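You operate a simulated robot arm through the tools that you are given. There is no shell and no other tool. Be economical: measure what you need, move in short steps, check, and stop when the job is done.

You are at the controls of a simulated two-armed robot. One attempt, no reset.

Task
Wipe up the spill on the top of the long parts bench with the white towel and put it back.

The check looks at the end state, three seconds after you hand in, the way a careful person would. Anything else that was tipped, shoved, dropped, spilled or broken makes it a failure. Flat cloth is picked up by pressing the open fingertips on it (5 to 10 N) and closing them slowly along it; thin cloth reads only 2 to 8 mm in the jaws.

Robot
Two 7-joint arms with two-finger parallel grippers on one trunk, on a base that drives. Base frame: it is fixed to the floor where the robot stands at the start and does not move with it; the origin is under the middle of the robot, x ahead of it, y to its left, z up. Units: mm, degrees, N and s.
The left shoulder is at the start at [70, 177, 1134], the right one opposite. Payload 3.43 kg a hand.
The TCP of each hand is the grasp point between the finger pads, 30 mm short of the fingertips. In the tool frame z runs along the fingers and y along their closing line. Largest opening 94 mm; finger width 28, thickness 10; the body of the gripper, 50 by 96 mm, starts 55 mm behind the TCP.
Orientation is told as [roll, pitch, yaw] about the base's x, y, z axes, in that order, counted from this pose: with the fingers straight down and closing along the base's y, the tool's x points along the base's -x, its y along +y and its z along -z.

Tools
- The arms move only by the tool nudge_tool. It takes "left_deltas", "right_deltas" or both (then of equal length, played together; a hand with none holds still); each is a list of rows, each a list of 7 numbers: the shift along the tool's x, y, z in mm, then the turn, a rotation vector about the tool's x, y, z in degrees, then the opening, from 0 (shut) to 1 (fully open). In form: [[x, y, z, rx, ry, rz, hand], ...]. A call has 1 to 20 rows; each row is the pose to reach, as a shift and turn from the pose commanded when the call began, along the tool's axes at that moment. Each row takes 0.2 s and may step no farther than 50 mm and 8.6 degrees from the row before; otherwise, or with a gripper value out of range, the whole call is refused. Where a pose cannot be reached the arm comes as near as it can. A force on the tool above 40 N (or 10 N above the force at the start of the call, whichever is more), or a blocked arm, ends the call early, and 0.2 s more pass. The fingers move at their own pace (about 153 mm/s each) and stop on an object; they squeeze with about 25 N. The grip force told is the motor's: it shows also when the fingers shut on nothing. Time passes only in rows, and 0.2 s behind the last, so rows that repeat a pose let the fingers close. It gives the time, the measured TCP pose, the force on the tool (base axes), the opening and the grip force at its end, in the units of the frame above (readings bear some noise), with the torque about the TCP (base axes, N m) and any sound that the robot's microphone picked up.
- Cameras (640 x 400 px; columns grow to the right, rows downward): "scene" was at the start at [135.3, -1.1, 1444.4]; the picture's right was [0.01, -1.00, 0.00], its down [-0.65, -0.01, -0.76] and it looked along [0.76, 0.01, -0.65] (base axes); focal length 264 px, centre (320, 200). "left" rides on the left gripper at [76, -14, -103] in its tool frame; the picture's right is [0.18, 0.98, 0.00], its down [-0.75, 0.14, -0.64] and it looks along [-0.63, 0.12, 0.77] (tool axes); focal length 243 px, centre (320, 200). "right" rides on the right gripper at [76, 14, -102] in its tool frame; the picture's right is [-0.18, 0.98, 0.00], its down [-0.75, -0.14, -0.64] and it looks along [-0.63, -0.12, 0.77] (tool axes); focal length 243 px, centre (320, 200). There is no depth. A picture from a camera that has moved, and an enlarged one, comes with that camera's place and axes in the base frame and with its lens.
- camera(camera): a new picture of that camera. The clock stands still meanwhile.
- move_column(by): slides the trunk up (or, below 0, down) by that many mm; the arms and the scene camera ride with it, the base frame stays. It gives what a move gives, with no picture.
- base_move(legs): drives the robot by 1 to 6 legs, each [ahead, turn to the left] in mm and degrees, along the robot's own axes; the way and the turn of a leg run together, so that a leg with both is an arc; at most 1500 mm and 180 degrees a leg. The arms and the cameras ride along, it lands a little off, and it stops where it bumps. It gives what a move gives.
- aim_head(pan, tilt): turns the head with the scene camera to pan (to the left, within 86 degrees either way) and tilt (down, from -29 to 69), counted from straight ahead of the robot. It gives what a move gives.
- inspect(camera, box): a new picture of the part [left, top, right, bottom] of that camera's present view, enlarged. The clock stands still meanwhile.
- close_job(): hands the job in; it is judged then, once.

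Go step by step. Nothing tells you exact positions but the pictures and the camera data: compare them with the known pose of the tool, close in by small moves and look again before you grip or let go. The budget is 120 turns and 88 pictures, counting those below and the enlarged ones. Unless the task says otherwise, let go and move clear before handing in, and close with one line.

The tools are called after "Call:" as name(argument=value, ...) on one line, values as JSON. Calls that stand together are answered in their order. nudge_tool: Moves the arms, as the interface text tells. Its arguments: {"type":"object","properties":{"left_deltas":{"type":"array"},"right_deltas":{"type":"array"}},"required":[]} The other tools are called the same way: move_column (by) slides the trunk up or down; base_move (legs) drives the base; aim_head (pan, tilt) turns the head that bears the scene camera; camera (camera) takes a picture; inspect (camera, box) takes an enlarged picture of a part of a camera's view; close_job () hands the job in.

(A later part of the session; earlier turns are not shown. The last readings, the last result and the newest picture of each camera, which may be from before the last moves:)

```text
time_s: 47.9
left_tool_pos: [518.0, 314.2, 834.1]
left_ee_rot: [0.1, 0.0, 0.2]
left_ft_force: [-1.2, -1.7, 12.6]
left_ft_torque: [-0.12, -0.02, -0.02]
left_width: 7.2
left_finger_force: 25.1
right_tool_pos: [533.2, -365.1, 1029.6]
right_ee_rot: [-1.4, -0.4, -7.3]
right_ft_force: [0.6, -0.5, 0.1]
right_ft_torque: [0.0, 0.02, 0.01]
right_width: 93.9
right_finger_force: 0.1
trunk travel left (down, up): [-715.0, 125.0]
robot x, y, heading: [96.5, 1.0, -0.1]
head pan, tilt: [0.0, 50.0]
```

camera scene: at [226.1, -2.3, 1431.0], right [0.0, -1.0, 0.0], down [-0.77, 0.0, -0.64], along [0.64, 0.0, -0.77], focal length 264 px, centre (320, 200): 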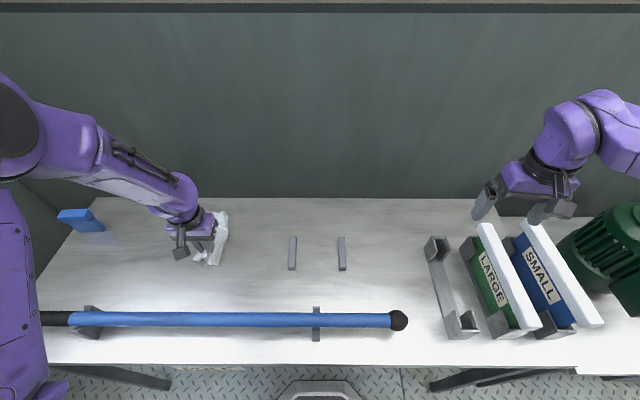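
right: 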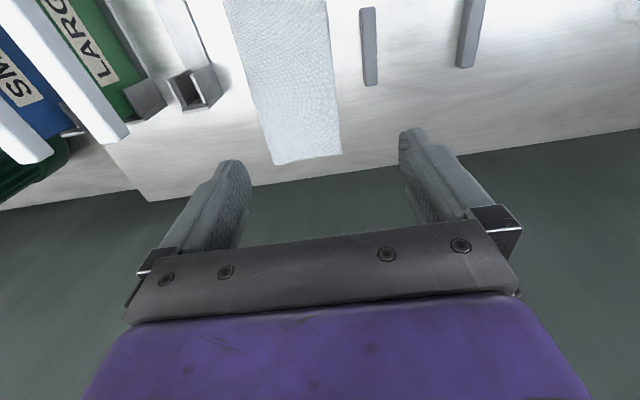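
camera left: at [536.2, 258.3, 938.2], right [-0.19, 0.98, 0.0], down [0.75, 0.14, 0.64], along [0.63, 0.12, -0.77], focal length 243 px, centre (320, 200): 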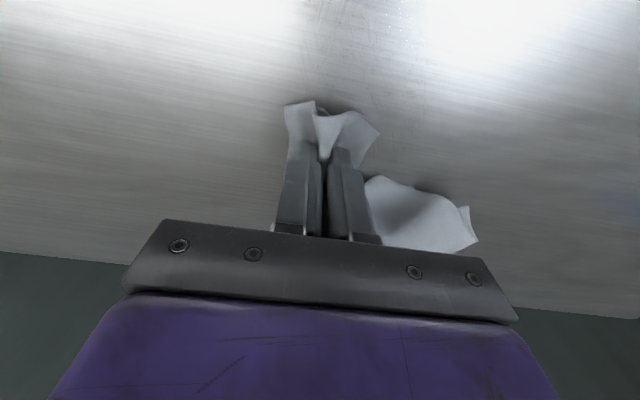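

Lifting again to check the bench.

Call:
nudge_tool(left_deltas=[[-5, 0, -15, 0, 0, 0, 0], [-15, 0, -40, 0, 0, 0, 0], [-25, 0, -65, 0, 0, 0, 0], [-35, 0, -90, 0, 0, 0, 0], [-45, 0, -115, 0, 0, 0, 0], [-55, 0, -140, 0, 0, 0, 0], [-65, 0, -165, 0, 0, 0, 0], [-70, 0, -190, 0, 0, 0, 0], [-75, -10, -215, 0, 0, 0, 0], [-75, -40, -240, 0, 0, 0, 0], [-75, -80, -250, 0, 0, 0, 0], [-75, -120, -255, 0, 0, 0, 0], [-75, -160, -255, 0, 0, 0, 0], [-75, -160, -255, 0, 0, 0, 0]])

Call:
camera(camera="left")

Call:
inspect(camera="left", box=[350, 10, 500, 110])

Call:
inspect(camera="scene", box=[170, 220, 250, 280])

```text
time_s: 50.9
left_tool_pos: [594.7, 155.2, 1089.1]
left_ee_rot: [-0.1, 0.0, 0.1]
left_ft_force: [0.3, -0.7, -0.1]
left_ft_torque: [0.0, 0.04, 0.01]
left_width: 7.2
left_finger_force: 24.9
right_tool_pos: [535.5, -363.6, 1030.3]
right_ee_rot: [-1.7, -0.6, -7.3]
right_ft_force: [0.6, 0.7, 0.0]
right_ft_torque: [0.01, 0.0, 0.0]
right_width: 94.0
right_finger_force: 0.0
trunk travel left (down, up): [-715.0, 125.0]
robot x, y, heading: [100.8, -2.6, -0.1]
head pan, tilt: [0.0, 50.0]
```

```text
57 pictures are left
camera left: at [519.2, 140.4, 1192.7], right [-0.19, 0.98, 0.0], down [0.75, 0.14, 0.64], along [0.63, 0.12, -0.77], focal length 243 px, centre (320, 200)
```

left: 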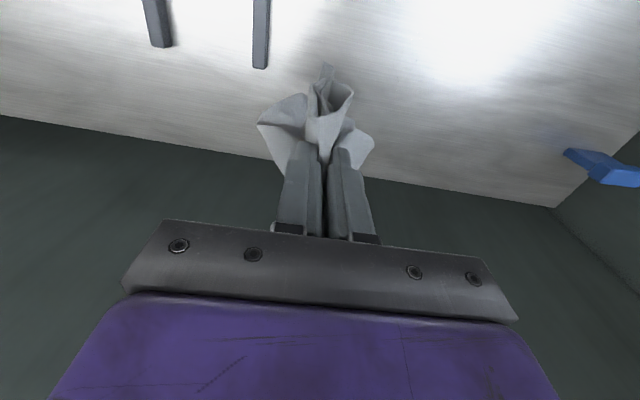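

```text
4.00 times, centred on (425, 60) of left
camera zoom: at [519.2, 140.4, 1192.7], right [-0.19, 0.98, 0.0], down [0.75, 0.14, 0.64], along [0.63, 0.12, -0.77], focal length 970 px, centre (-100, 760)
```

zoom: 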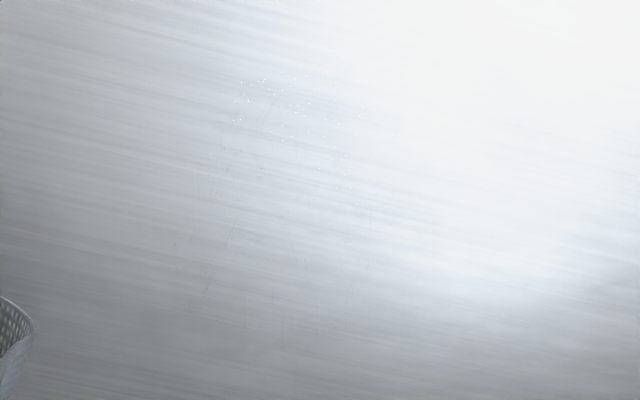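

```text
6.67 times, centred on (210, 250) of scene
camera zoom: at [226.5, -1.6, 1431.0], right [0.0, -1.0, 0.0], down [-0.77, 0.0, -0.64], along [0.64, 0.0, -0.77], focal length 1759 px, centre (1053, -133)
```

zoom: 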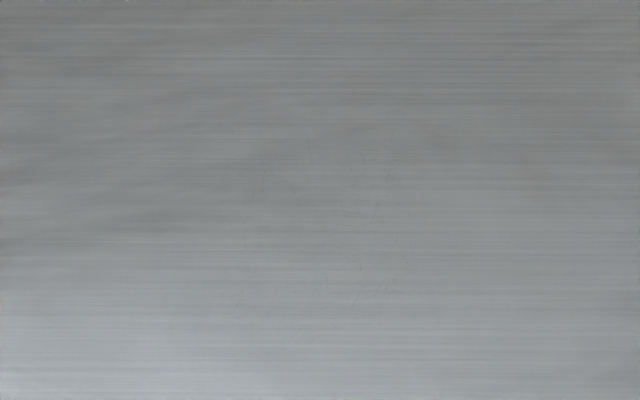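

Nearly clean, with only specks around x 515–555, y 250–310. One last short pass there.

Call:
nudge_tool(left_deltas=[[-10, 45, 10, 0, 0, 0, 0], [-15, 90, 20, 0, 0, 0, 0], [-20, 130, 35, 0, 0, 0, 0], [-20, 155, 60, 0, 0, 0, 0], [-20, 165, 85, 0, 0, 0, 0], [-15, 165, 110, 0, 0, 0, 0], [-8, 163, 135, 0, 0, 0, 0], [0, 160, 160, 0, 0, 0, 0], [8, 158, 185, 0, 0, 0, 0], [16, 156, 205, 0, 0, 0, 0], [24, 154, 225, 0, 0, 0, 0], [32, 152, 240, 0, 0, 0, 0], [35, 150, 250, 0, 0, 0, 0], [35, 150, 254, 0, 0, 0, 0], [35, 150, 255.5, 0, 0, 0, 0]])

```text
time_s: 54.0
left_tool_pos: [559.1, 304.0, 834.1]
left_ee_rot: [-0.1, 0.0, 0.1]
left_ft_force: [-3.8, 0.2, 17.4]
left_ft_torque: [-0.04, 0.15, 0.01]
left_width: 7.5
left_finger_force: 25.3
right_tool_pos: [533.8, -366.2, 1031.1]
right_ee_rot: [-1.5, -0.6, -7.3]
right_ft_force: [0.3, 1.0, 0.2]
right_ft_torque: [-0.05, -0.04, 0.0]
right_width: 94.0
right_finger_force: 0.1
trunk travel left (down, up): [-715.0, 125.0]
robot x, y, heading: [99.3, -0.1, -0.3]
head pan, tilt: [0.0, 50.0]
```

Call:
nudge_tool(left_deltas=[[0, 8, -0.7, 0, 0, 0, 0], [18, 8, -0.7, 0, 0, 0, 0], [36, 8, -0.7, 0, 0, 0, 0], [50, 8, -0.7, 0, 0, 0, 0], [50, -6, -0.7, 0, 0, 0, 0], [30, -6, -0.7, 0, 0, 0, 0], [10, -6, -0.7, 0, 0, 0, 0], [5, -20, -0.7, 0, 0, 0, 0], [25, -20, -0.7, 0, 0, 0, 0], [50, -20, -0.7, 0, 0, 0, 0], [50, -34, -0.7, 0, 0, 0, 0], [30, -34, -0.7, 0, 0, 0, 0], [5, -34, -0.7, 0, 0, 0, 0], [5, -48, -0.7, 0, 0, 0, 0], [25, -48, -0.7, 0, 0, 0, 0], [50, -48, -0.7, 0, 0, 0, 0], [40, -30, -0.7, 0, 0, 0, 0], [40, -10, -0.7, 0, 0, 0, 0], [35, 5, -0.7, 0, 0, 0, 0]])

Call:
nudge_tool(left_deltas=[[-5, 0, -15, 0, 0, 0, 0], [-15, 0, -40, 0, 0, 0, 0], [-25, 0, -65, 0, 0, 0, 0], [-35, 0, -90, 0, 0, 0, 0], [-45, 0, -115, 0, 0, 0, 0], [-55, 0, -140, 0, 0, 0, 0], [-60, 0, -165, 0, 0, 0, 0], [-65, 0, -190, 0, 0, 0, 0], [-65, -10, -215, 0, 0, 0, 0], [-65, -40, -240, 0, 0, 0, 0], [-65, -80, -250, 0, 0, 0, 0], [-65, -120, -255, 0, 0, 0, 0], [-65, -160, -255, 0, 0, 0, 0], [-65, -160, -255, 0, 0, 0, 0]])

Call:
inspect(camera="left", box=[340, 0, 500, 110])

Call:
camera(camera="scene")

```text
time_s: 58.0
left_tool_pos: [524.0, 308.7, 835.0]
left_ee_rot: [-0.1, 0.1, 0.0]
left_ft_force: [-1.2, -1.0, 7.0]
left_ft_torque: [-0.06, 0.07, -0.03]
left_width: 7.5
left_finger_force: 25.0
right_tool_pos: [535.8, -366.5, 1029.3]
right_ee_rot: [-1.5, -0.5, -7.3]
right_ft_force: [-0.2, 0.5, 0.2]
right_ft_torque: [0.01, 0.02, -0.03]
right_width: 93.7
right_finger_force: 0.0
trunk travel left (down, up): [-715.0, 125.0]
robot x, y, heading: [95.5, 0.2, -0.3]
head pan, tilt: [0.0, 50.0]
```

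```text
time_s: 61.0
left_tool_pos: [592.7, 150.4, 1089.0]
left_ee_rot: [-0.1, 0.1, 0.1]
left_ft_force: [-0.1, 0.2, -0.2]
left_ft_torque: [-0.01, 0.0, 0.0]
left_width: 7.6
left_finger_force: 25.1
right_tool_pos: [534.8, -364.6, 1028.9]
right_ee_rot: [-1.6, -0.5, -7.3]
right_ft_force: [0.7, 0.0, -0.3]
right_ft_torque: [0.0, -0.02, 0.0]
right_width: 94.0
right_finger_force: 0.0
trunk travel left (down, up): [-715.0, 125.0]
robot x, y, heading: [100.8, 1.9, 0.1]
head pan, tilt: [0.0, 50.0]
```

```text
3.64 times, centred on (420, 55) of left
camera zoom: at [516.6, 136.8, 1193.0], right [-0.19, 0.98, 0.0], down [0.75, 0.14, 0.64], along [0.63, 0.12, -0.77], focal length 882 px, centre (-44, 727)
```

zoom: 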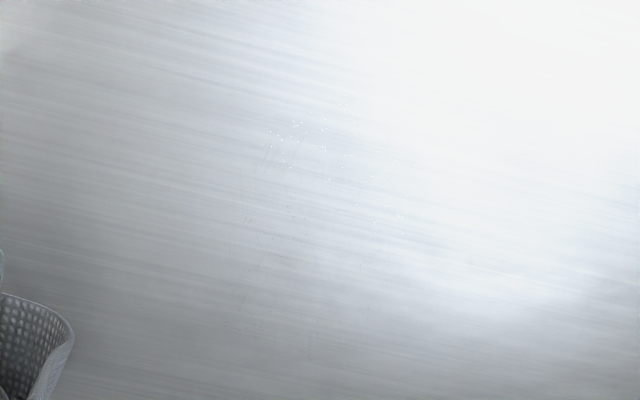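

```text
53 pictures are left
camera scene: at [226.6, -1.6, 1430.9], right [0.0, -1.0, 0.0], down [-0.77, 0.0, -0.64], along [0.64, 0.0, -0.77], focal length 264 px, centre (320, 200)
```

scene: 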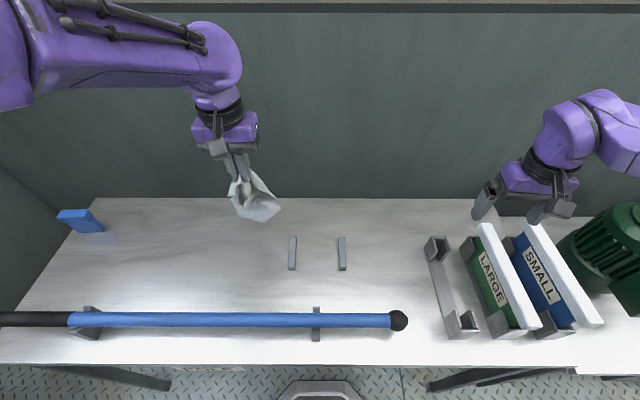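

The bench is effectively clean. Now I'll carry the towel back over the pegs to above its place.

Call:
nudge_tool(left_deltas=[[0, -40, 10, 0, 0, 0, 0], [0, -80, 20, 0, 0, 0, 0], [0, -120, 30, 0, 0, 0, 0], [0, -160, 30, 0, 0, 0, 0], [0, -200, 30, 0, 0, 0, 0], [0, -240, 35, 0, 0, 0, 0], [0, -280, 40, 0, 0, 0, 0], [-10, -310, 50, 0, 0, 0, 0], [-20, -325, 65, 0, 0, 0, 0], [-35, -325, 80, 0, 0, 0, 0], [-50, -325, 100, 0, 0, 0, 0], [-65, -325, 120, 0, 0, 0, 0], [-65, -325, 120, 0, 0, 0, 0], [-65, -325, 120, 0, 0, 0, 0]])

Call:
camera(camera="scene")

Call:
camera(camera="right")

```text
time_s: 64.0
left_tool_pos: [632.5, -158.6, 975.6]
left_ee_rot: [0.0, 0.1, 0.3]
left_ft_force: [0.4, -0.3, -0.1]
left_ft_torque: [0.02, 0.0, -0.01]
left_width: 7.4
left_finger_force: 25.3
left hand out of reach, approached as far as the arm can: row 9, 10, 11, 12, 13, 14
right_tool_pos: [534.6, -365.4, 1029.3]
right_ee_rot: [-1.4, -0.5, -7.3]
right_ft_force: [0.0, 0.1, 0.2]
right_ft_torque: [0.0, -0.02, -0.02]
right_width: 94.4
right_finger_force: 0.3
trunk travel left (down, up): [-715.0, 125.0]
robot x, y, heading: [100.2, -0.4, -0.3]
head pan, tilt: [0.0, 50.0]
```

```text
52 pictures are left
camera scene: at [226.6, -2.9, 1430.9], right [0.0, -1.0, 0.0], down [-0.77, 0.0, -0.64], along [0.64, 0.0, -0.77], focal length 264 px, centre (320, 200)
```

scene: 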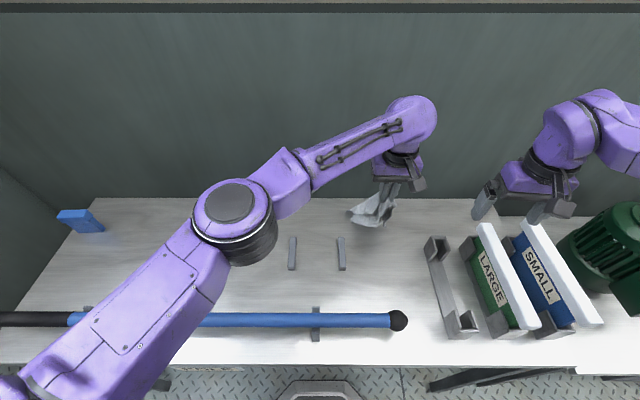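

```text
51 pictures are left
camera right: at [461.2, -339.3, 1130.3], right [0.31, 0.95, -0.02], down [0.73, -0.22, 0.65], along [0.61, -0.22, -0.76], focal length 243 px, centre (320, 200)
```

right: 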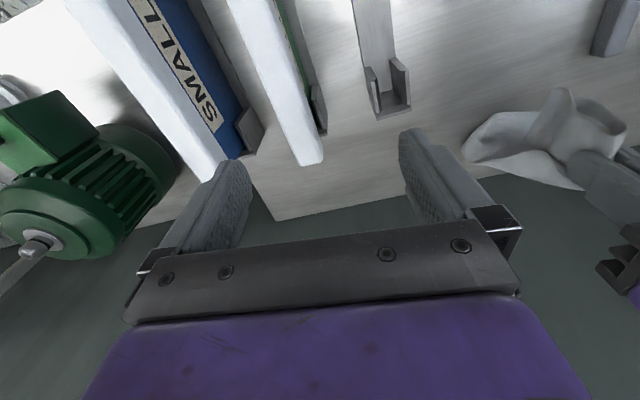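

The towel is above its place, near the limit of reach. I'll tilt the fingers forward to get farther out, then lower and draw back so it lies flat.

Call:
nudge_tool(left_deltas=[[0, 0, -10, 0, -8, 0, 0], [0, 0, -20, 0, -16, 0, 0], [-10, 0, -20, 0, -24, 0, 0], [-20, 0, -20, 0, -30, 0, 0], [-32, 0, -15, 0, -30, 0, 0], [-35, 0, 0, 0, -30, 0, 0], [-35, 0, 0, 0, -30, 0, 0]])

Call:
camera(camera="scene")

Call:
camera(camera="right")

```text
time_s: 65.7
left_tool_pos: [670.5, -155.1, 976.2]
left_ee_rot: [-0.4, -29.9, 0.7]
left_ft_force: [-0.8, -0.5, 0.6]
left_ft_torque: [0.01, -0.02, 0.0]
left_width: 7.4
left_finger_force: 25.2
right_tool_pos: [535.5, -365.7, 1030.3]
right_ee_rot: [-1.5, -0.4, -7.3]
right_ft_force: [-0.4, -0.2, -0.2]
right_ft_torque: [-0.03, 0.02, 0.05]
right_width: 94.1
right_finger_force: 0.1
trunk travel left (down, up): [-715.0, 125.0]
robot x, y, heading: [96.7, 0.9, -0.1]
head pan, tilt: [0.0, 50.0]
```

```text
50 pictures are left
camera scene: at [225.9, -2.9, 1431.0], right [0.0, -1.0, 0.0], down [-0.77, 0.0, -0.64], along [0.64, 0.0, -0.77], focal length 264 px, centre (320, 200)
```

scene: 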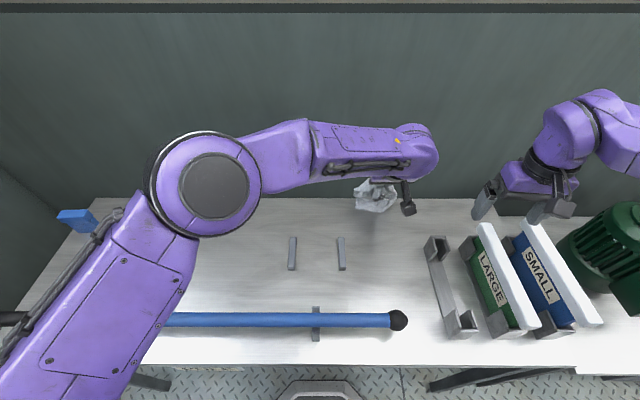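

```text
49 pictures are left
camera right: at [460.7, -339.3, 1130.4], right [0.31, 0.95, -0.02], down [0.73, -0.22, 0.65], along [0.61, -0.22, -0.76], focal length 243 px, centre (320, 200)
```

right: 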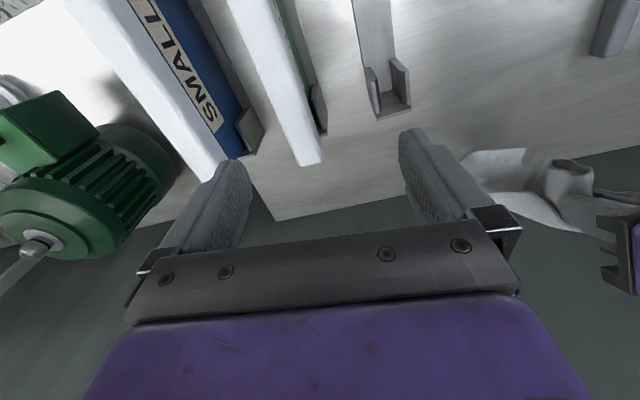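

Reached (670, −155). Now I'll lower while drawing back toward the original pinch point (519, −176) and levelling the hand.

Call:
nudge_tool(left_deltas=[[7.5, -2, 13, 0, 0, 0, 0], [10.7, -4, 28.5, 0, 0, 0, 0], [22.5, -6, 39, 0, 4, 0, 0], [43, -8, 44.5, 0, 8, 0, 0], [65, -10, 49, 0, 12, 0, 0], [88, -12, 53, 0, 16, 0, 0], [112, -14, 54, 0, 20, 0, 0], [135, -16, 53.7, 0, 24, 0, 0], [156.8, -18, 51.5, 0, 27, 0, 0], [177.6, -20, 47.6, 0, 30, 0, 0], [197.5, -20, 42, 0, 30, 0, 0], [197.5, -20, 42, 0, 30, 0, 0]])

Call:
camera(camera="scene")

Call:
camera(camera="left")

Call:
camera(camera="right")

```text
time_s: 68.2
left_tool_pos: [517.0, -179.1, 840.2]
left_ee_rot: [0.0, 0.1, 0.2]
left_ft_force: [0.1, -0.1, 0.4]
left_ft_torque: [0.02, 0.02, 0.01]
left_width: 7.3
left_finger_force: 24.5
right_tool_pos: [536.4, -365.9, 1029.7]
right_ee_rot: [-1.5, -0.5, -7.3]
right_ft_force: [-0.4, 0.2, -0.2]
right_ft_torque: [0.0, 0.0, 0.01]
right_width: 93.7
right_finger_force: 0.1
trunk travel left (down, up): [-715.0, 125.0]
robot x, y, heading: [97.5, -0.9, -0.3]
head pan, tilt: [0.0, 50.0]
```

```text
48 pictures are left
camera scene: at [226.9, -2.7, 1430.9], right [0.0, -1.0, 0.0], down [-0.77, 0.0, -0.64], along [0.64, 0.0, -0.77], focal length 264 px, centre (320, 200)
```

scene: 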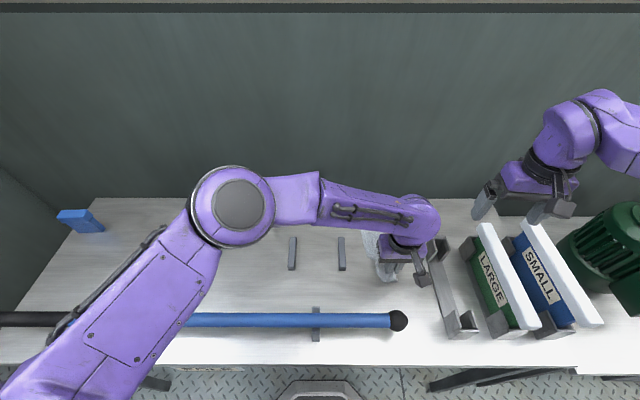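

```text
47 pictures are left
camera left: at [440.5, -192.9, 944.2], right [-0.19, 0.98, 0.0], down [0.75, 0.14, 0.64], along [0.63, 0.12, -0.77], focal length 243 px, centre (320, 200)
```

left: 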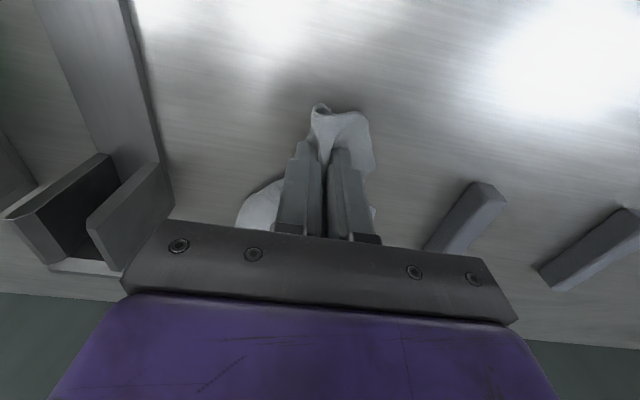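

```text
46 pictures are left
camera right: at [461.4, -339.2, 1130.2], right [0.31, 0.95, -0.02], down [0.73, -0.22, 0.65], along [0.61, -0.22, -0.76], focal length 243 px, centre (320, 200)
```

right: 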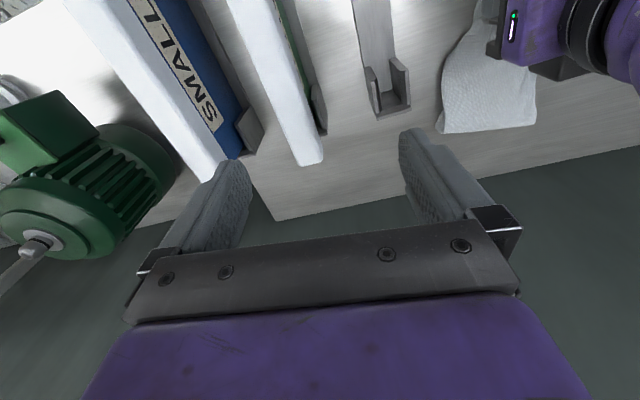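

The far half lies flat and full width; its far edge is at x≈665 versus 720 originally, with slack near the fingers. I'll press and open slowly to spread the pinch, then slide the far end forward.

Call:
nudge_tool(left_deltas=[[0, 0, 4, 0, 0, 0, 0], [0, 0, 6, 0, 0, 0, 0], [0, 0, 6, 0, 0, 0, 0]])

```text
time_s: 69.0
left_tool_pos: [516.2, -179.6, 835.8]
left_ee_rot: [-0.2, 0.0, 0.0]
left_ft_force: [-1.4, 0.7, 7.5]
left_ft_torque: [0.02, 0.03, -0.02]
left_width: 7.4
left_finger_force: 25.2
right_tool_pos: [533.9, -365.4, 1030.0]
right_ee_rot: [-1.5, -0.5, -7.3]
right_ft_force: [0.3, 0.8, 0.3]
right_ft_torque: [0.0, -0.01, -0.01]
right_width: 94.1
right_finger_force: 0.0
trunk travel left (down, up): [-715.0, 125.0]
robot x, y, heading: [98.9, 3.3, -0.3]
head pan, tilt: [0.0, 50.0]
```

Call:
nudge_tool(left_deltas=[[0, 0, 1, 0, 0, 0, 0.05], [0, 0, 1.5, 0, 0, 0, 0.12], [0, 0, 2, 0, 0, 0, 0.2], [0, 0, 2, 0, 0, 0, 0.28], [0, 0, 2, 0, 0, 0, 0.36], [0, 0, 2, 0, 0, 0, 0.44], [0, 0, 2, 0, 0, 0, 0.52], [0, 0, 2, 0, 0, 0, 0.6], [0, 0, 2, 0, 0, 0, 0.65], [0, 0, 2, 0, 0, 0, 0.65]])

Call:
camera(camera="left")

```text
time_s: 71.2
left_tool_pos: [516.1, -178.5, 833.7]
left_ee_rot: [0.0, -0.1, 0.1]
left_ft_force: [0.8, -5.8, 23.1]
left_ft_torque: [0.51, 0.11, 0.02]
left_width: 57.7
left_finger_force: 0.1
right_tool_pos: [535.0, -364.6, 1029.7]
right_ee_rot: [-1.4, -0.6, -7.3]
right_ft_force: [-0.4, 0.8, -0.7]
right_ft_torque: [-0.03, -0.02, 0.02]
right_width: 94.1
right_finger_force: 0.1
trunk travel left (down, up): [-715.0, 125.0]
robot x, y, heading: [100.1, 3.6, -0.2]
head pan, tilt: [0.0, 50.0]
```

```text
45 pictures are left
camera left: at [439.9, -193.3, 936.4], right [-0.19, 0.98, 0.0], down [0.75, 0.14, 0.64], along [0.63, 0.12, -0.77], focal length 243 px, centre (320, 200)
```

left: 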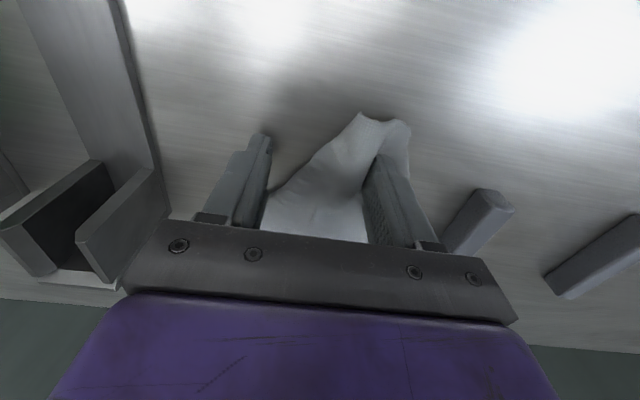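

The towel is released, with the near edge still somewhat folded. I'll lift off and move aside to view it.

Call:
nudge_tool(left_deltas=[[0, 0, -10, 0, 0, 0, 0.65], [0, 0, -40, 0, 0, 0, 0.65], [0, 0, -80, 0, 0, 0, 0.65], [0, 0, -120, 0, 0, 0, 0.65], [0, 30, -150, 0, 0, 0, 0.65], [0, 75, -170, 0, 0, 0, 0.65], [0, 120, -170, 0, 0, 0, 0.65], [0, 165, -170, 0, 0, 0, 0.65], [0, 210, -170, 0, 0, 0, 0.65], [0, 255, -170, 0, 0, 0, 0.65], [0, 255, -170, 0, 0, 0, 0.65]])

Call:
inspect(camera="scene", box=[300, 180, 500, 305])

Call:
camera(camera="right")

```text
time_s: 73.7
left_tool_pos: [517.4, 79.4, 1001.8]
left_ee_rot: [-0.1, 0.0, 0.1]
left_ft_force: [0.2, -0.1, -0.2]
left_ft_torque: [-0.02, -0.01, -0.02]
left_width: 61.1
left_finger_force: 0.1
right_tool_pos: [535.0, -365.6, 1030.2]
right_ee_rot: [-1.6, -0.5, -7.3]
right_ft_force: [-0.4, 0.2, -0.4]
right_ft_torque: [0.0, 0.0, 0.02]
right_width: 93.5
right_finger_force: 0.0
trunk travel left (down, up): [-715.0, 125.0]
robot x, y, heading: [98.7, -0.2, -0.1]
head pan, tilt: [0.0, 50.0]
```

```text
3.20 times, centred on (400, 242) of scene
camera zoom: at [226.6, -3.8, 1430.9], right [0.0, -1.0, 0.0], down [-0.77, 0.0, -0.64], along [0.64, 0.0, -0.77], focal length 844 px, centre (64, 64)
```

zoom: 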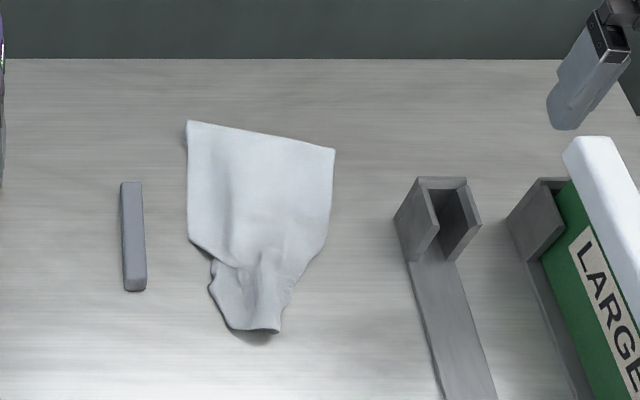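

```text
43 pictures are left
camera right: at [461.2, -340.1, 1130.0], right [0.31, 0.95, -0.02], down [0.73, -0.22, 0.65], along [0.61, -0.22, -0.76], focal length 243 px, centre (320, 200)
```

right: 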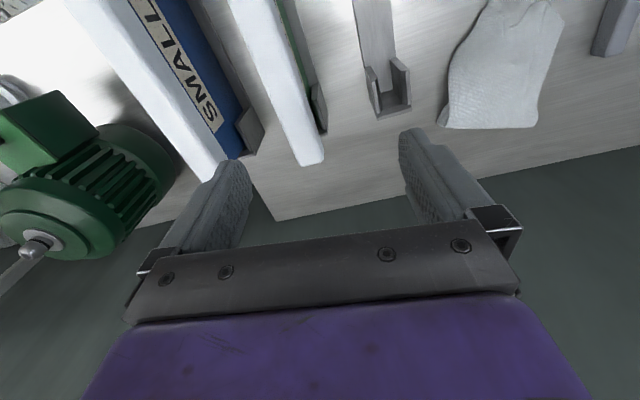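

The spot is right (x 484–683, y −118…−246), about 20 mm near, slightly turned and bunched at the near end. I'll use the right hand to press lightly on the far half and slide it forward to straighten it.

Call:
nudge_tool(right_deltas=[[-15, 40, 0, 0, 0, 0, 1], [-30, 80, 0, 0, 0, 0, 1], [-45, 120, 10, 0, 0, 0, 1], [-60, 160, 30, 0, 0, 0, 1], [-76, 194, 60, 0, 0, 0, 1], [-76, 194, 95, 0, 0, 0, 1], [-76, 194, 130, 0, 0, 0, 1], [-76, 194, 160, 0, 0, 0, 1], [-76, 194, 180, 0, 0, 0, 1], [-76, 194, 188, 0, 0, 0, 1], [-76, 194, 188, 0, 0, 0, 1]])

Call:
camera(camera="right")

Call:
camera(camera="scene")

```text
time_s: 76.0
left_tool_pos: [518.7, 79.5, 1000.8]
left_ee_rot: [-0.2, -0.1, 0.1]
left_ft_force: [-0.2, 0.1, 0.7]
left_ft_torque: [0.04, 0.01, 0.02]
left_width: 61.1
left_finger_force: 0.1
right_tool_pos: [638.5, -188.2, 837.2]
right_ee_rot: [-1.5, -0.5, -7.2]
right_ft_force: [0.2, 0.2, 0.8]
right_ft_torque: [0.04, 0.01, 0.01]
right_width: 93.9
right_finger_force: 0.0
trunk travel left (down, up): [-715.0, 125.0]
robot x, y, heading: [97.0, 0.4, -0.1]
head pan, tilt: [0.0, 50.0]
```

```text
42 pictures are left
camera right: at [563.3, -162.0, 937.3], right [0.31, 0.95, -0.02], down [0.73, -0.22, 0.65], along [0.61, -0.22, -0.76], focal length 243 px, centre (320, 200)
```

right: 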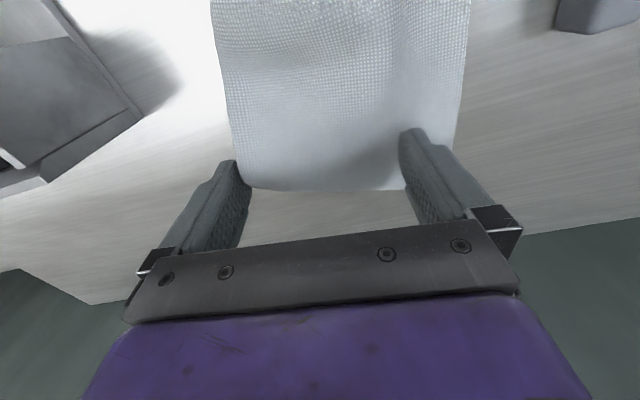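

```text
41 pictures are left
camera scene: at [226.3, -2.6, 1431.0], right [0.0, -1.0, 0.0], down [-0.77, 0.0, -0.64], along [0.64, 0.0, -0.77], focal length 264 px, centre (320, 200)
```

scene: 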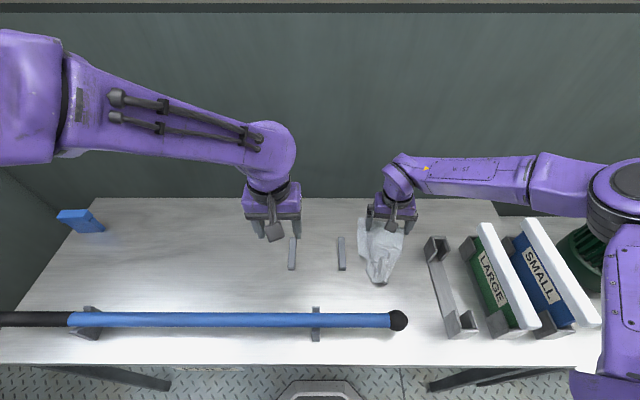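

The fingers straddle the far corners; I'll narrow them, back up a little onto the cloth, and press lightly.

Call:
nudge_tool(right_deltas=[[5, 3, -5, -1, 0, 0, 0.75], [18, 5, -5, -1.5, 0, 0, 0.65], [28, 5, -2, -1.5, 0, 0, 0.65], [28, 5, 2, -1.5, 0, 0, 0.65], [28, 5, 5, -1.5, 0, 0, 0.65], [28, 5, 5, -1.5, 0, 0, 0.65]])

```text
time_s: 77.5
left_tool_pos: [516.1, 79.1, 1001.9]
left_ee_rot: [-0.2, 0.0, 0.0]
left_ft_force: [-0.2, -0.1, 0.5]
left_ft_torque: [0.01, 0.0, -0.02]
left_width: 61.1
left_finger_force: 0.0
right_tool_pos: [610.0, -178.8, 833.0]
right_ee_rot: [0.1, -0.7, -7.4]
right_ft_force: [3.1, -0.9, 18.6]
right_ft_torque: [0.58, -0.05, -0.12]
right_width: 60.5
right_finger_force: 0.1
trunk travel left (down, up): [-715.0, 125.0]
robot x, y, heading: [97.4, 0.9, -0.4]
head pan, tilt: [0.0, 50.0]
```

Call:
nudge_tool(right_deltas=[[-6, 1, -0.8, 0, 0, -2, 0.65], [-12, 2, -0.8, 0, 0, -4, 0.65], [-18, 3, -0.8, 0, 0, -6, 0.65], [-24, 4, -0.8, 0, 0, -8, 0.65], [-30, 5, -0.8, 0, 0, -10, 0.65], [-36, 6, -0.8, 0, 0, -12, 0.65], [-42, 6, -0.8, 0, 0, -12, 0.65], [-42, 6, -0.8, 0, 0, -12, 0.65]])

Call:
inspect(camera="scene", box=[300, 180, 500, 305])

Call:
camera(camera="right")

```text
time_s: 79.2
left_tool_pos: [517.7, 79.1, 1001.4]
left_ee_rot: [-0.1, 0.1, 0.2]
left_ft_force: [-0.1, 0.6, 0.5]
left_ft_torque: [0.0, -0.03, 0.03]
left_width: 61.1
left_finger_force: 0.1
right_tool_pos: [650.8, -178.3, 833.4]
right_ee_rot: [-0.1, -0.5, 4.7]
right_ft_force: [-1.3, 0.1, 8.8]
right_ft_torque: [0.29, 0.11, 0.06]
right_width: 61.5
right_finger_force: 0.3
trunk travel left (down, up): [-715.0, 125.0]
robot x, y, heading: [99.8, -0.7, -0.2]
head pan, tilt: [0.0, 50.0]
```

```text
3.20 times, centred on (400, 242) of scene
camera zoom: at [224.8, -2.1, 1431.1], right [0.0, -1.0, 0.0], down [-0.77, 0.0, -0.64], along [0.64, 0.0, -0.77], focal length 844 px, centre (64, 64)
```

zoom: 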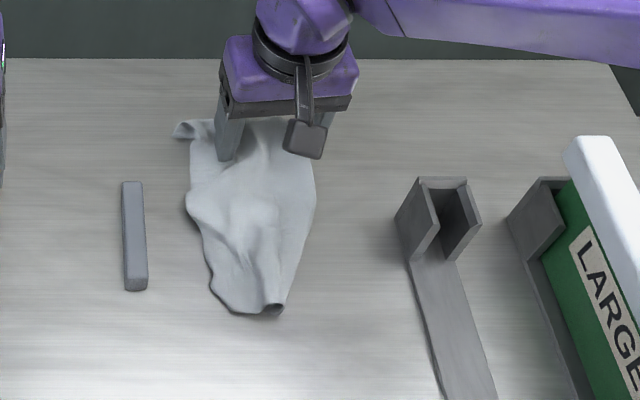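

```text
39 pictures are left
camera right: at [572.7, -171.2, 934.4], right [0.1, 0.99, 0.0], down [0.76, -0.08, 0.65], along [0.65, -0.07, -0.76], focal length 243 px, centre (320, 200)
```

right: 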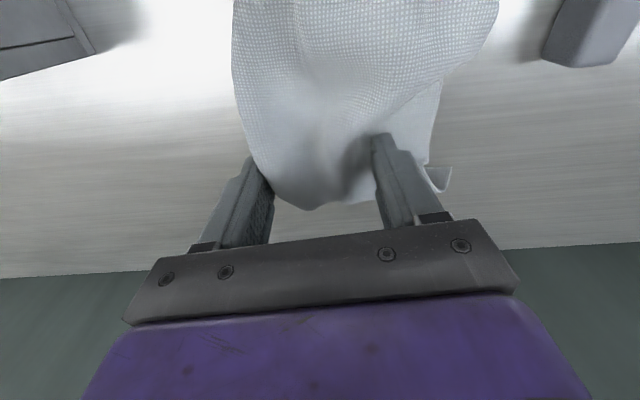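

It moved forward but wrinkled a bit. I'll spread it by opening the pressed fingers, then lift off and look.

Call:
nudge_tool(right_deltas=[[0, 0, 0, 0, 0, 0, 0.7], [0, 0, 0, 0, 0, 0, 0.78], [0, 0, 0, 0, 0, 0, 0.86], [0, 0, 0, 0, 0, 0, 0.94], [0, 0, 0, 0, 0, 0, 1], [0, 0, 0, 0, 0, 0, 1], [0, 0, -20, 0, 0, 0, 1], [0, 0, -60, 0, 0, 0, 1], [0, -20, -100, 0, 0, 0, 1], [20, -60, -140, 0, 0, 0, 1], [40, -100, -170, 0, 0, 0, 1], [60, -140, -190, 0, 0, 0, 1], [80, -180, -190, 0, 0, 0, 1], [80, -180, -190, 0, 0, 0, 1]])

Call:
inspect(camera="scene", box=[300, 180, 500, 305])

Call:
camera(camera="right")

```text
refused: row 10 steps farther than a row can; nothing moved
```

```text
3.20 times, centred on (400, 242) of scene
camera zoom: at [224.8, -2.1, 1431.1], right [0.0, -1.0, 0.0], down [-0.77, 0.0, -0.64], along [0.64, 0.0, -0.77], focal length 844 px, centre (64, 64)
```

zoom: 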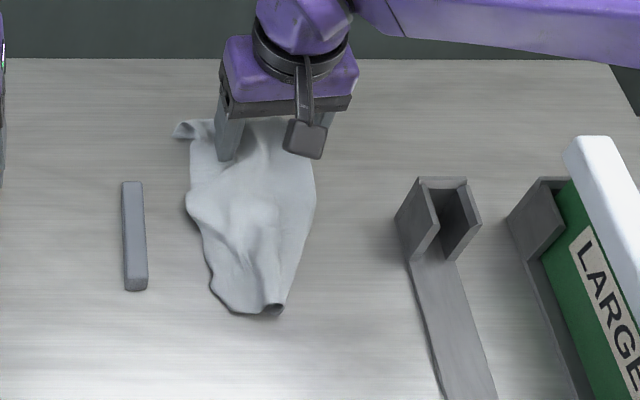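

```text
37 pictures are left
camera right: at [572.7, -171.2, 934.4], right [0.1, 0.99, 0.0], down [0.76, -0.08, 0.65], along [0.65, -0.07, -0.76], focal length 243 px, centre (320, 200)
```

right: 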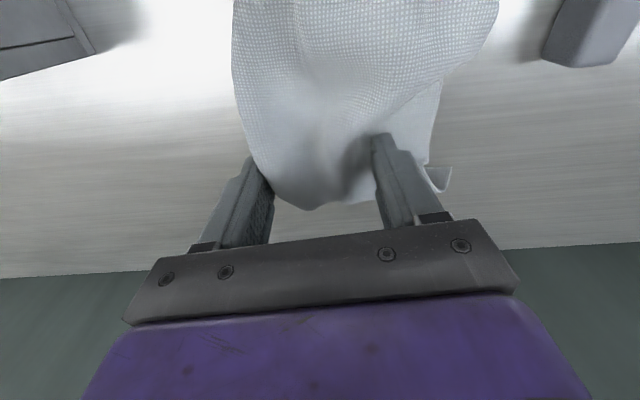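

Call:
nudge_tool(right_deltas=[[0, 0, 0, 0, 0, 0, 0.7], [0, 0, 0, 0, 0, 0, 0.78], [0, 0, 0, 0, 0, 0, 0.86], [0, 0, 0, 0, 0, 0, 0.94], [0, 0, 0, 0, 0, 0, 1], [0, 0, 0, 0, 0, 0, 1], [0, 0, -20, 0, 0, 0, 1], [0, 0, -60, 0, 0, 0, 1], [0, 0, -100, 0, 0, 0, 1], [0, 0, -140, 0, 0, 0, 1], [0, 0, -180, 0, 0, 0, 1], [20, -35, -190, 0, 0, 0, 1], [40, -70, -190, 0, 0, 0, 1], [60, -105, -190, 0, 0, 0, 1], [80, -140, -190, 0, 0, 0, 1], [80, -180, -190, 0, 0, 0, 1], [80, -180, -190, 0, 0, 0, 1]])

Call:
inspect(camera="scene", box=[300, 180, 500, 305])

Call:
camera(camera="right")

```text
time_s: 82.8
left_tool_pos: [519.3, 80.5, 1000.0]
left_ee_rot: [-0.2, 0.2, 0.1]
left_ft_force: [-0.9, 0.9, -0.3]
left_ft_torque: [-0.03, -0.01, 0.01]
left_width: 60.9
left_finger_force: 0.0
right_tool_pos: [562.3, -291.3, 1016.7]
right_ee_rot: [-0.7, -0.5, 4.4]
right_ft_force: [0.2, 1.4, -0.9]
right_ft_torque: [0.0, 0.0, 0.03]
right_width: 94.0
right_finger_force: 0.0
right hand out of reach, approached as far as the arm can: row 13, 14, 15, 16, 17
trunk travel left (down, up): [-715.0, 125.0]
robot x, y, heading: [97.2, -0.9, -0.1]
head pan, tilt: [0.0, 50.0]
```

```text
3.20 times, centred on (400, 242) of scene
camera zoom: at [227.8, -1.3, 1430.8], right [0.0, -1.0, 0.0], down [-0.77, 0.0, -0.64], along [0.64, 0.0, -0.77], focal length 844 px, centre (64, 64)
```

zoom: 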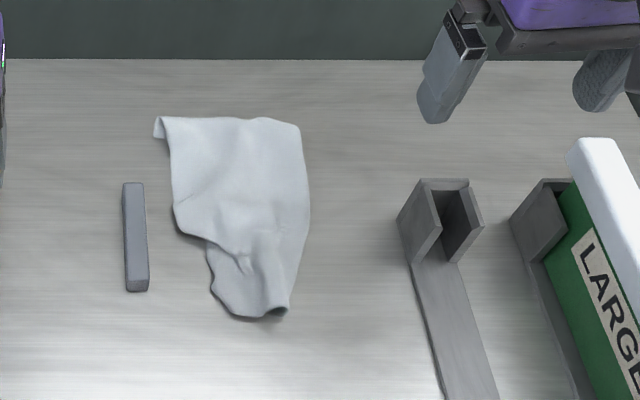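

```text
35 pictures are left
camera right: at [484.4, -282.7, 1116.1], right [0.11, 0.99, -0.01], down [0.76, -0.08, 0.65], along [0.65, -0.08, -0.76], focal length 243 px, centre (320, 200)
```

right: 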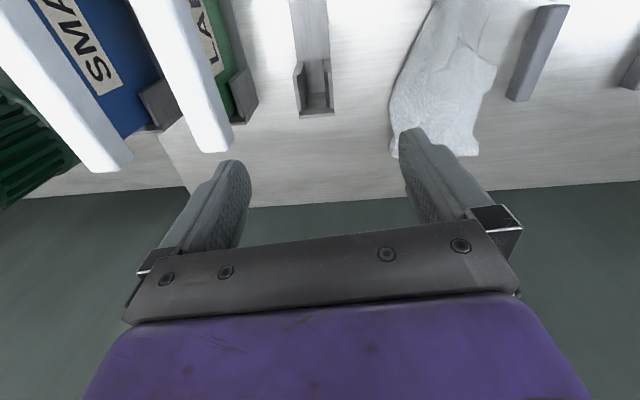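

It's close to its original spot now (centre ≈ (592, −160)), with one cross fold near the front. I'll clear the right hand and use the left to gently pull the near end back and flatten that fold.

Call:
nudge_tool(right_deltas=[[10, -20, -5, 0, 0, 4, 1], [20, -40, -10, 0, 0, 8, 1], [28, -58, -13, 0, 0, 11.5, 1], [33, -72, -13, 0, 0, 11.5, 1], [33, -72, -13, 0, 0, 11.5, 1]])

Call:
nudge_tool(left_deltas=[[0, -40, 0, 0, 0, 0, 0.4], [0, -80, 0, 0, 0, 0, 0.3], [0, -120, 0, 0, 0, 0, 0.3], [2, -160, 10, 0, 0, 0, 0.3], [4, -200, 30, 0, 0, 0, 0.3], [4, -238, 60, 0, 0, 0, 0.3], [4, -238, 100, 0, 0, 0, 0.3], [4, -238, 135, 0, 0, 0, 0.3], [4, -238, 155, 0, 0, 0, 0.3], [4, -238, 162, 0, 0, 0, 0.3], [4, -238, 162, 0, 0, 0, 0.3]])

Call:
camera(camera="left")

```text
time_s: 84.0
left_tool_pos: [518.9, 78.0, 1000.9]
left_ee_rot: [-0.2, 0.1, 0.1]
left_ft_force: [0.0, 1.6, 0.0]
left_ft_torque: [-0.03, 0.02, 0.0]
left_width: 61.1
left_finger_force: 0.1
right_tool_pos: [539.3, -358.6, 1030.4]
right_ee_rot: [-0.1, -0.5, -6.9]
right_ft_force: [0.3, 0.3, 0.4]
right_ft_torque: [-0.01, -0.02, 0.0]
right_width: 93.9
right_finger_force: 0.0
right hand out of reach, approached as far as the arm can: row 4, 5
trunk travel left (down, up): [-715.0, 125.0]
robot x, y, heading: [100.5, -0.3, -0.1]
head pan, tilt: [0.0, 50.0]
```

```text
time_s: 86.5
left_tool_pos: [513.7, -162.5, 839.6]
left_ee_rot: [-0.1, 0.1, 0.2]
left_ft_force: [-0.9, -0.1, 0.1]
left_ft_torque: [-0.01, 0.0, 0.0]
left_width: 28.4
left_finger_force: 0.0
right_tool_pos: [539.8, -357.3, 1031.1]
right_ee_rot: [0.0, -0.5, -6.9]
right_ft_force: [-0.3, 0.4, -0.2]
right_ft_torque: [-0.02, -0.01, -0.01]
right_width: 94.0
right_finger_force: 0.1
trunk travel left (down, up): [-715.0, 125.0]
robot x, y, heading: [100.3, -0.1, -0.2]
head pan, tilt: [0.0, 50.0]
```

```text
34 pictures are left
camera left: at [436.9, -177.7, 943.0], right [-0.19, 0.98, 0.0], down [0.75, 0.14, 0.64], along [0.63, 0.12, -0.77], focal length 243 px, centre (320, 200)
```

left: 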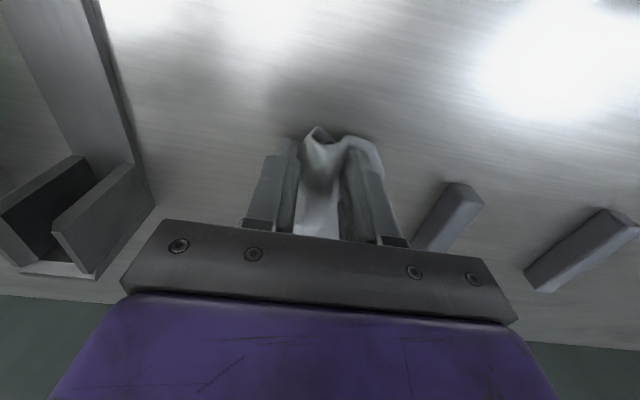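

Call:
nudge_tool(left_deltas=[[0, 0, 4, 0, 0, 0, 0.3], [0, 0, 7, 0, 0, 0, 0.3], [0, 0, 7, 0, 0, 0, 0.3]])

```text
time_s: 87.2
left_tool_pos: [513.5, -162.4, 832.6]
left_ee_rot: [0.0, 0.0, 0.1]
left_ft_force: [0.3, -0.1, 0.7]
left_ft_torque: [0.0, -0.02, 0.02]
left_width: 28.3
left_finger_force: 0.2
right_tool_pos: [539.1, -356.4, 1030.5]
right_ee_rot: [-0.1, -0.5, -6.8]
right_ft_force: [-0.8, -0.6, -0.2]
right_ft_torque: [-0.01, 0.02, 0.01]
right_width: 94.2
right_finger_force: 0.1
trunk travel left (down, up): [-715.0, 125.0]
robot x, y, heading: [98.1, -2.4, -0.6]
head pan, tilt: [0.0, 50.0]
```

Call:
nudge_tool(left_deltas=[[0, 0, 2, 0, 0, 0, 0.3], [6, -1, 2, 0, 0, 0, 0.3], [12, -2, 2, 0, 0, 0, 0.3], [18, -4, 2, 0, 0, 0, 0.3], [24, -6, 2, 0, 0, 0, 0.35], [28, -8, 2, 0, 0, 0, 0.42], [28, -8, 2, 0, 0, 0, 0.5], [28, -8, 2, 0, 0, 0, 0.58], [28, -8, 2, 0, 0, 0, 0.66], [28, -8, 2, 0, 0, 0, 0.74], [28, -8, 2, 0, 0, 0, 0.74]])

Call:
camera(camera="left")

```text
time_s: 89.7
left_tool_pos: [483.5, -171.5, 830.8]
left_ee_rot: [-0.1, -0.1, 0.0]
left_ft_force: [-0.8, -7.9, 31.4]
left_ft_torque: [0.79, -0.19, -0.05]
left_width: 64.6
left_finger_force: 0.1
right_tool_pos: [536.2, -359.1, 1031.8]
right_ee_rot: [0.0, -0.6, -7.0]
right_ft_force: [-1.3, 0.0, -1.0]
right_ft_torque: [0.01, -0.02, 0.0]
right_width: 93.9
right_finger_force: 0.1
trunk travel left (down, up): [-715.0, 125.0]
robot x, y, heading: [96.7, -3.6, -0.6]
head pan, tilt: [0.0, 50.0]
```

```text
33 pictures are left
camera left: at [407.6, -185.7, 935.1], right [-0.19, 0.98, 0.0], down [0.75, 0.14, 0.64], along [0.63, 0.12, -0.77], focal length 243 px, centre (320, 200)
```

left: 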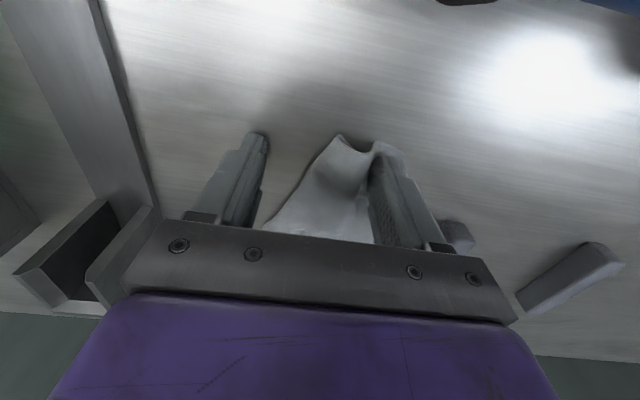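

Lifting off and moving the left hand clear to check the result.

Call:
nudge_tool(left_deltas=[[0, 0, -10, 0, 0, 0, 0.74], [0, 0, -40, 0, 0, 0, 0.74], [0, 0, -80, 0, 0, 0, 0.74], [0, 0, -120, 0, 0, 0, 0.74], [-10, 30, -150, 0, 0, 0, 0.74], [-20, 70, -170, 0, 0, 0, 0.74], [-30, 115, -185, 0, 0, 0, 0.74], [-30, 160, -200, 0, 0, 0, 0.74], [-30, 205, -210, 0, 0, 0, 0.74], [-30, 250, -215, 0, 0, 0, 0.74], [-30, 295, -215, 0, 0, 0, 0.74], [-30, 340, -215, 0, 0, 0, 0.74], [-30, 385, -215, 0, 0, 0, 0.74], [-30, 430, -215, 0, 0, 0, 0.74]])

Call:
camera(camera="scene")

Call:
inspect(camera="scene", box=[300, 180, 500, 305])

Call:
inspect(camera="left", box=[200, 0, 440, 150])

```text
time_s: 92.7
left_tool_pos: [512.5, 263.8, 1042.7]
left_ee_rot: [-0.2, 0.0, 0.1]
left_ft_force: [0.3, 0.8, -0.5]
left_ft_torque: [-0.02, 0.02, 0.02]
left_width: 69.8
left_finger_force: 0.1
right_tool_pos: [539.0, -353.5, 1032.4]
right_ee_rot: [-0.2, -0.5, -6.9]
right_ft_force: [-0.9, 0.7, 0.6]
right_ft_torque: [-0.03, 0.0, 0.0]
right_width: 94.0
right_finger_force: 0.0
trunk travel left (down, up): [-715.0, 125.0]
robot x, y, heading: [99.9, -1.2, -0.1]
head pan, tilt: [0.0, 50.0]
```

```text
32 pictures are left
camera scene: at [226.0, 2.4, 1431.0], right [0.0, -1.0, 0.0], down [-0.77, 0.0, -0.64], along [0.64, 0.0, -0.77], focal length 264 px, centre (320, 200)
```

scene: 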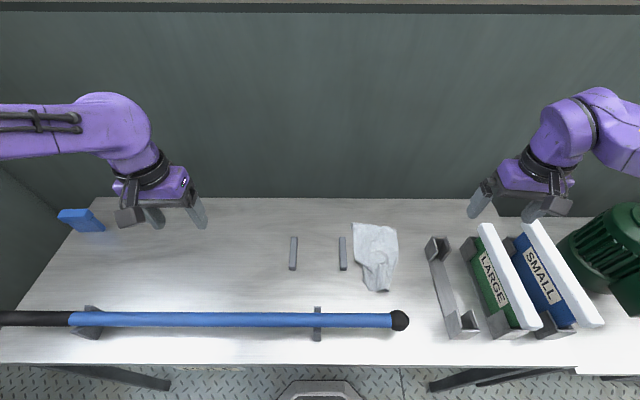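

```text
3.20 times, centred on (400, 242) of scene
camera zoom: at [226.0, 2.4, 1431.0], right [0.0, -1.0, 0.0], down [-0.77, 0.0, -0.64], along [0.64, 0.0, -0.77], focal length 844 px, centre (64, 64)
```

zoom: 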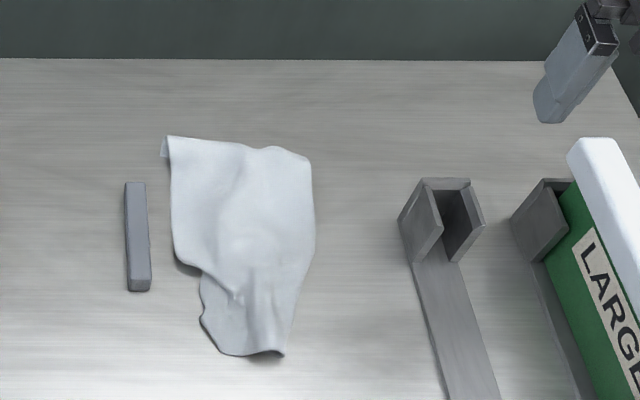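

```text
2.67 times, centred on (320, 75) of left
camera zoom: at [436.4, 249.2, 1146.1], right [-0.19, 0.98, 0.0], down [0.75, 0.15, 0.64], along [0.63, 0.12, -0.77], focal length 647 px, centre (320, 533)
```

zoom: 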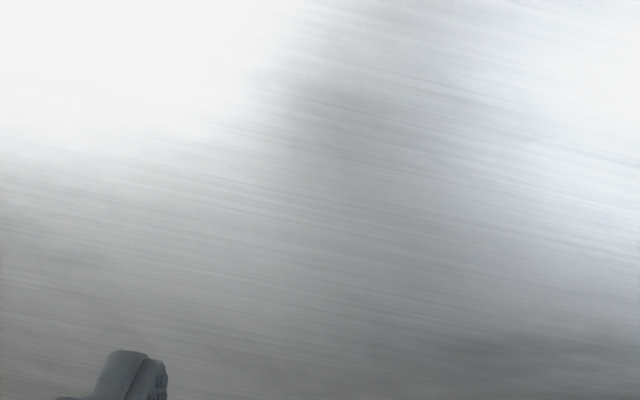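

The bench is clean and the towel is tidier, but it slid about 30 mm toward me and 15 mm left of its original centre. I'll press its middle with the right hand and shift it back.

Call:
nudge_tool(right_deltas=[[-6, 40, 0, 0, 0, 0, 0.6], [-12, 80, 0, 0, 0, 0, 0.6], [-18, 120, 10, 0, 0, -3, 0.6], [-24, 160, 30, 0, 0, -5, 0.6], [-27, 194, 60, 0, 0, -7, 0.6], [-27, 194, 100, 0, 0, -7, 0.6], [-27, 194, 140, 0, 0, -7, 0.6], [-27, 194, 170, 0, 0, -7, 0.6], [-27, 194, 188, 0, 0, -7, 0.6], [-27, 194, 194, 0, 0, -7, 0.6], [-27, 194, 197, 0, 0, -7, 0.6], [-27, 194, 197, 0, 0, -7, 0.6]])

```text
time_s: 95.2
left_tool_pos: [513.3, 258.3, 1044.3]
left_ee_rot: [-0.1, 0.0, 0.1]
left_ft_force: [1.1, -0.2, -0.4]
left_ft_torque: [0.02, 0.0, 0.0]
left_width: 69.4
left_finger_force: 0.1
right_tool_pos: [591.5, -168.6, 833.8]
right_ee_rot: [-0.2, -0.6, 0.1]
right_ft_force: [-0.3, -0.7, 8.3]
right_ft_torque: [0.24, -0.05, 0.04]
right_width: 56.0
right_finger_force: 0.1
trunk travel left (down, up): [-715.0, 125.0]
robot x, y, heading: [100.4, -0.1, -0.2]
head pan, tilt: [0.0, 50.0]
```

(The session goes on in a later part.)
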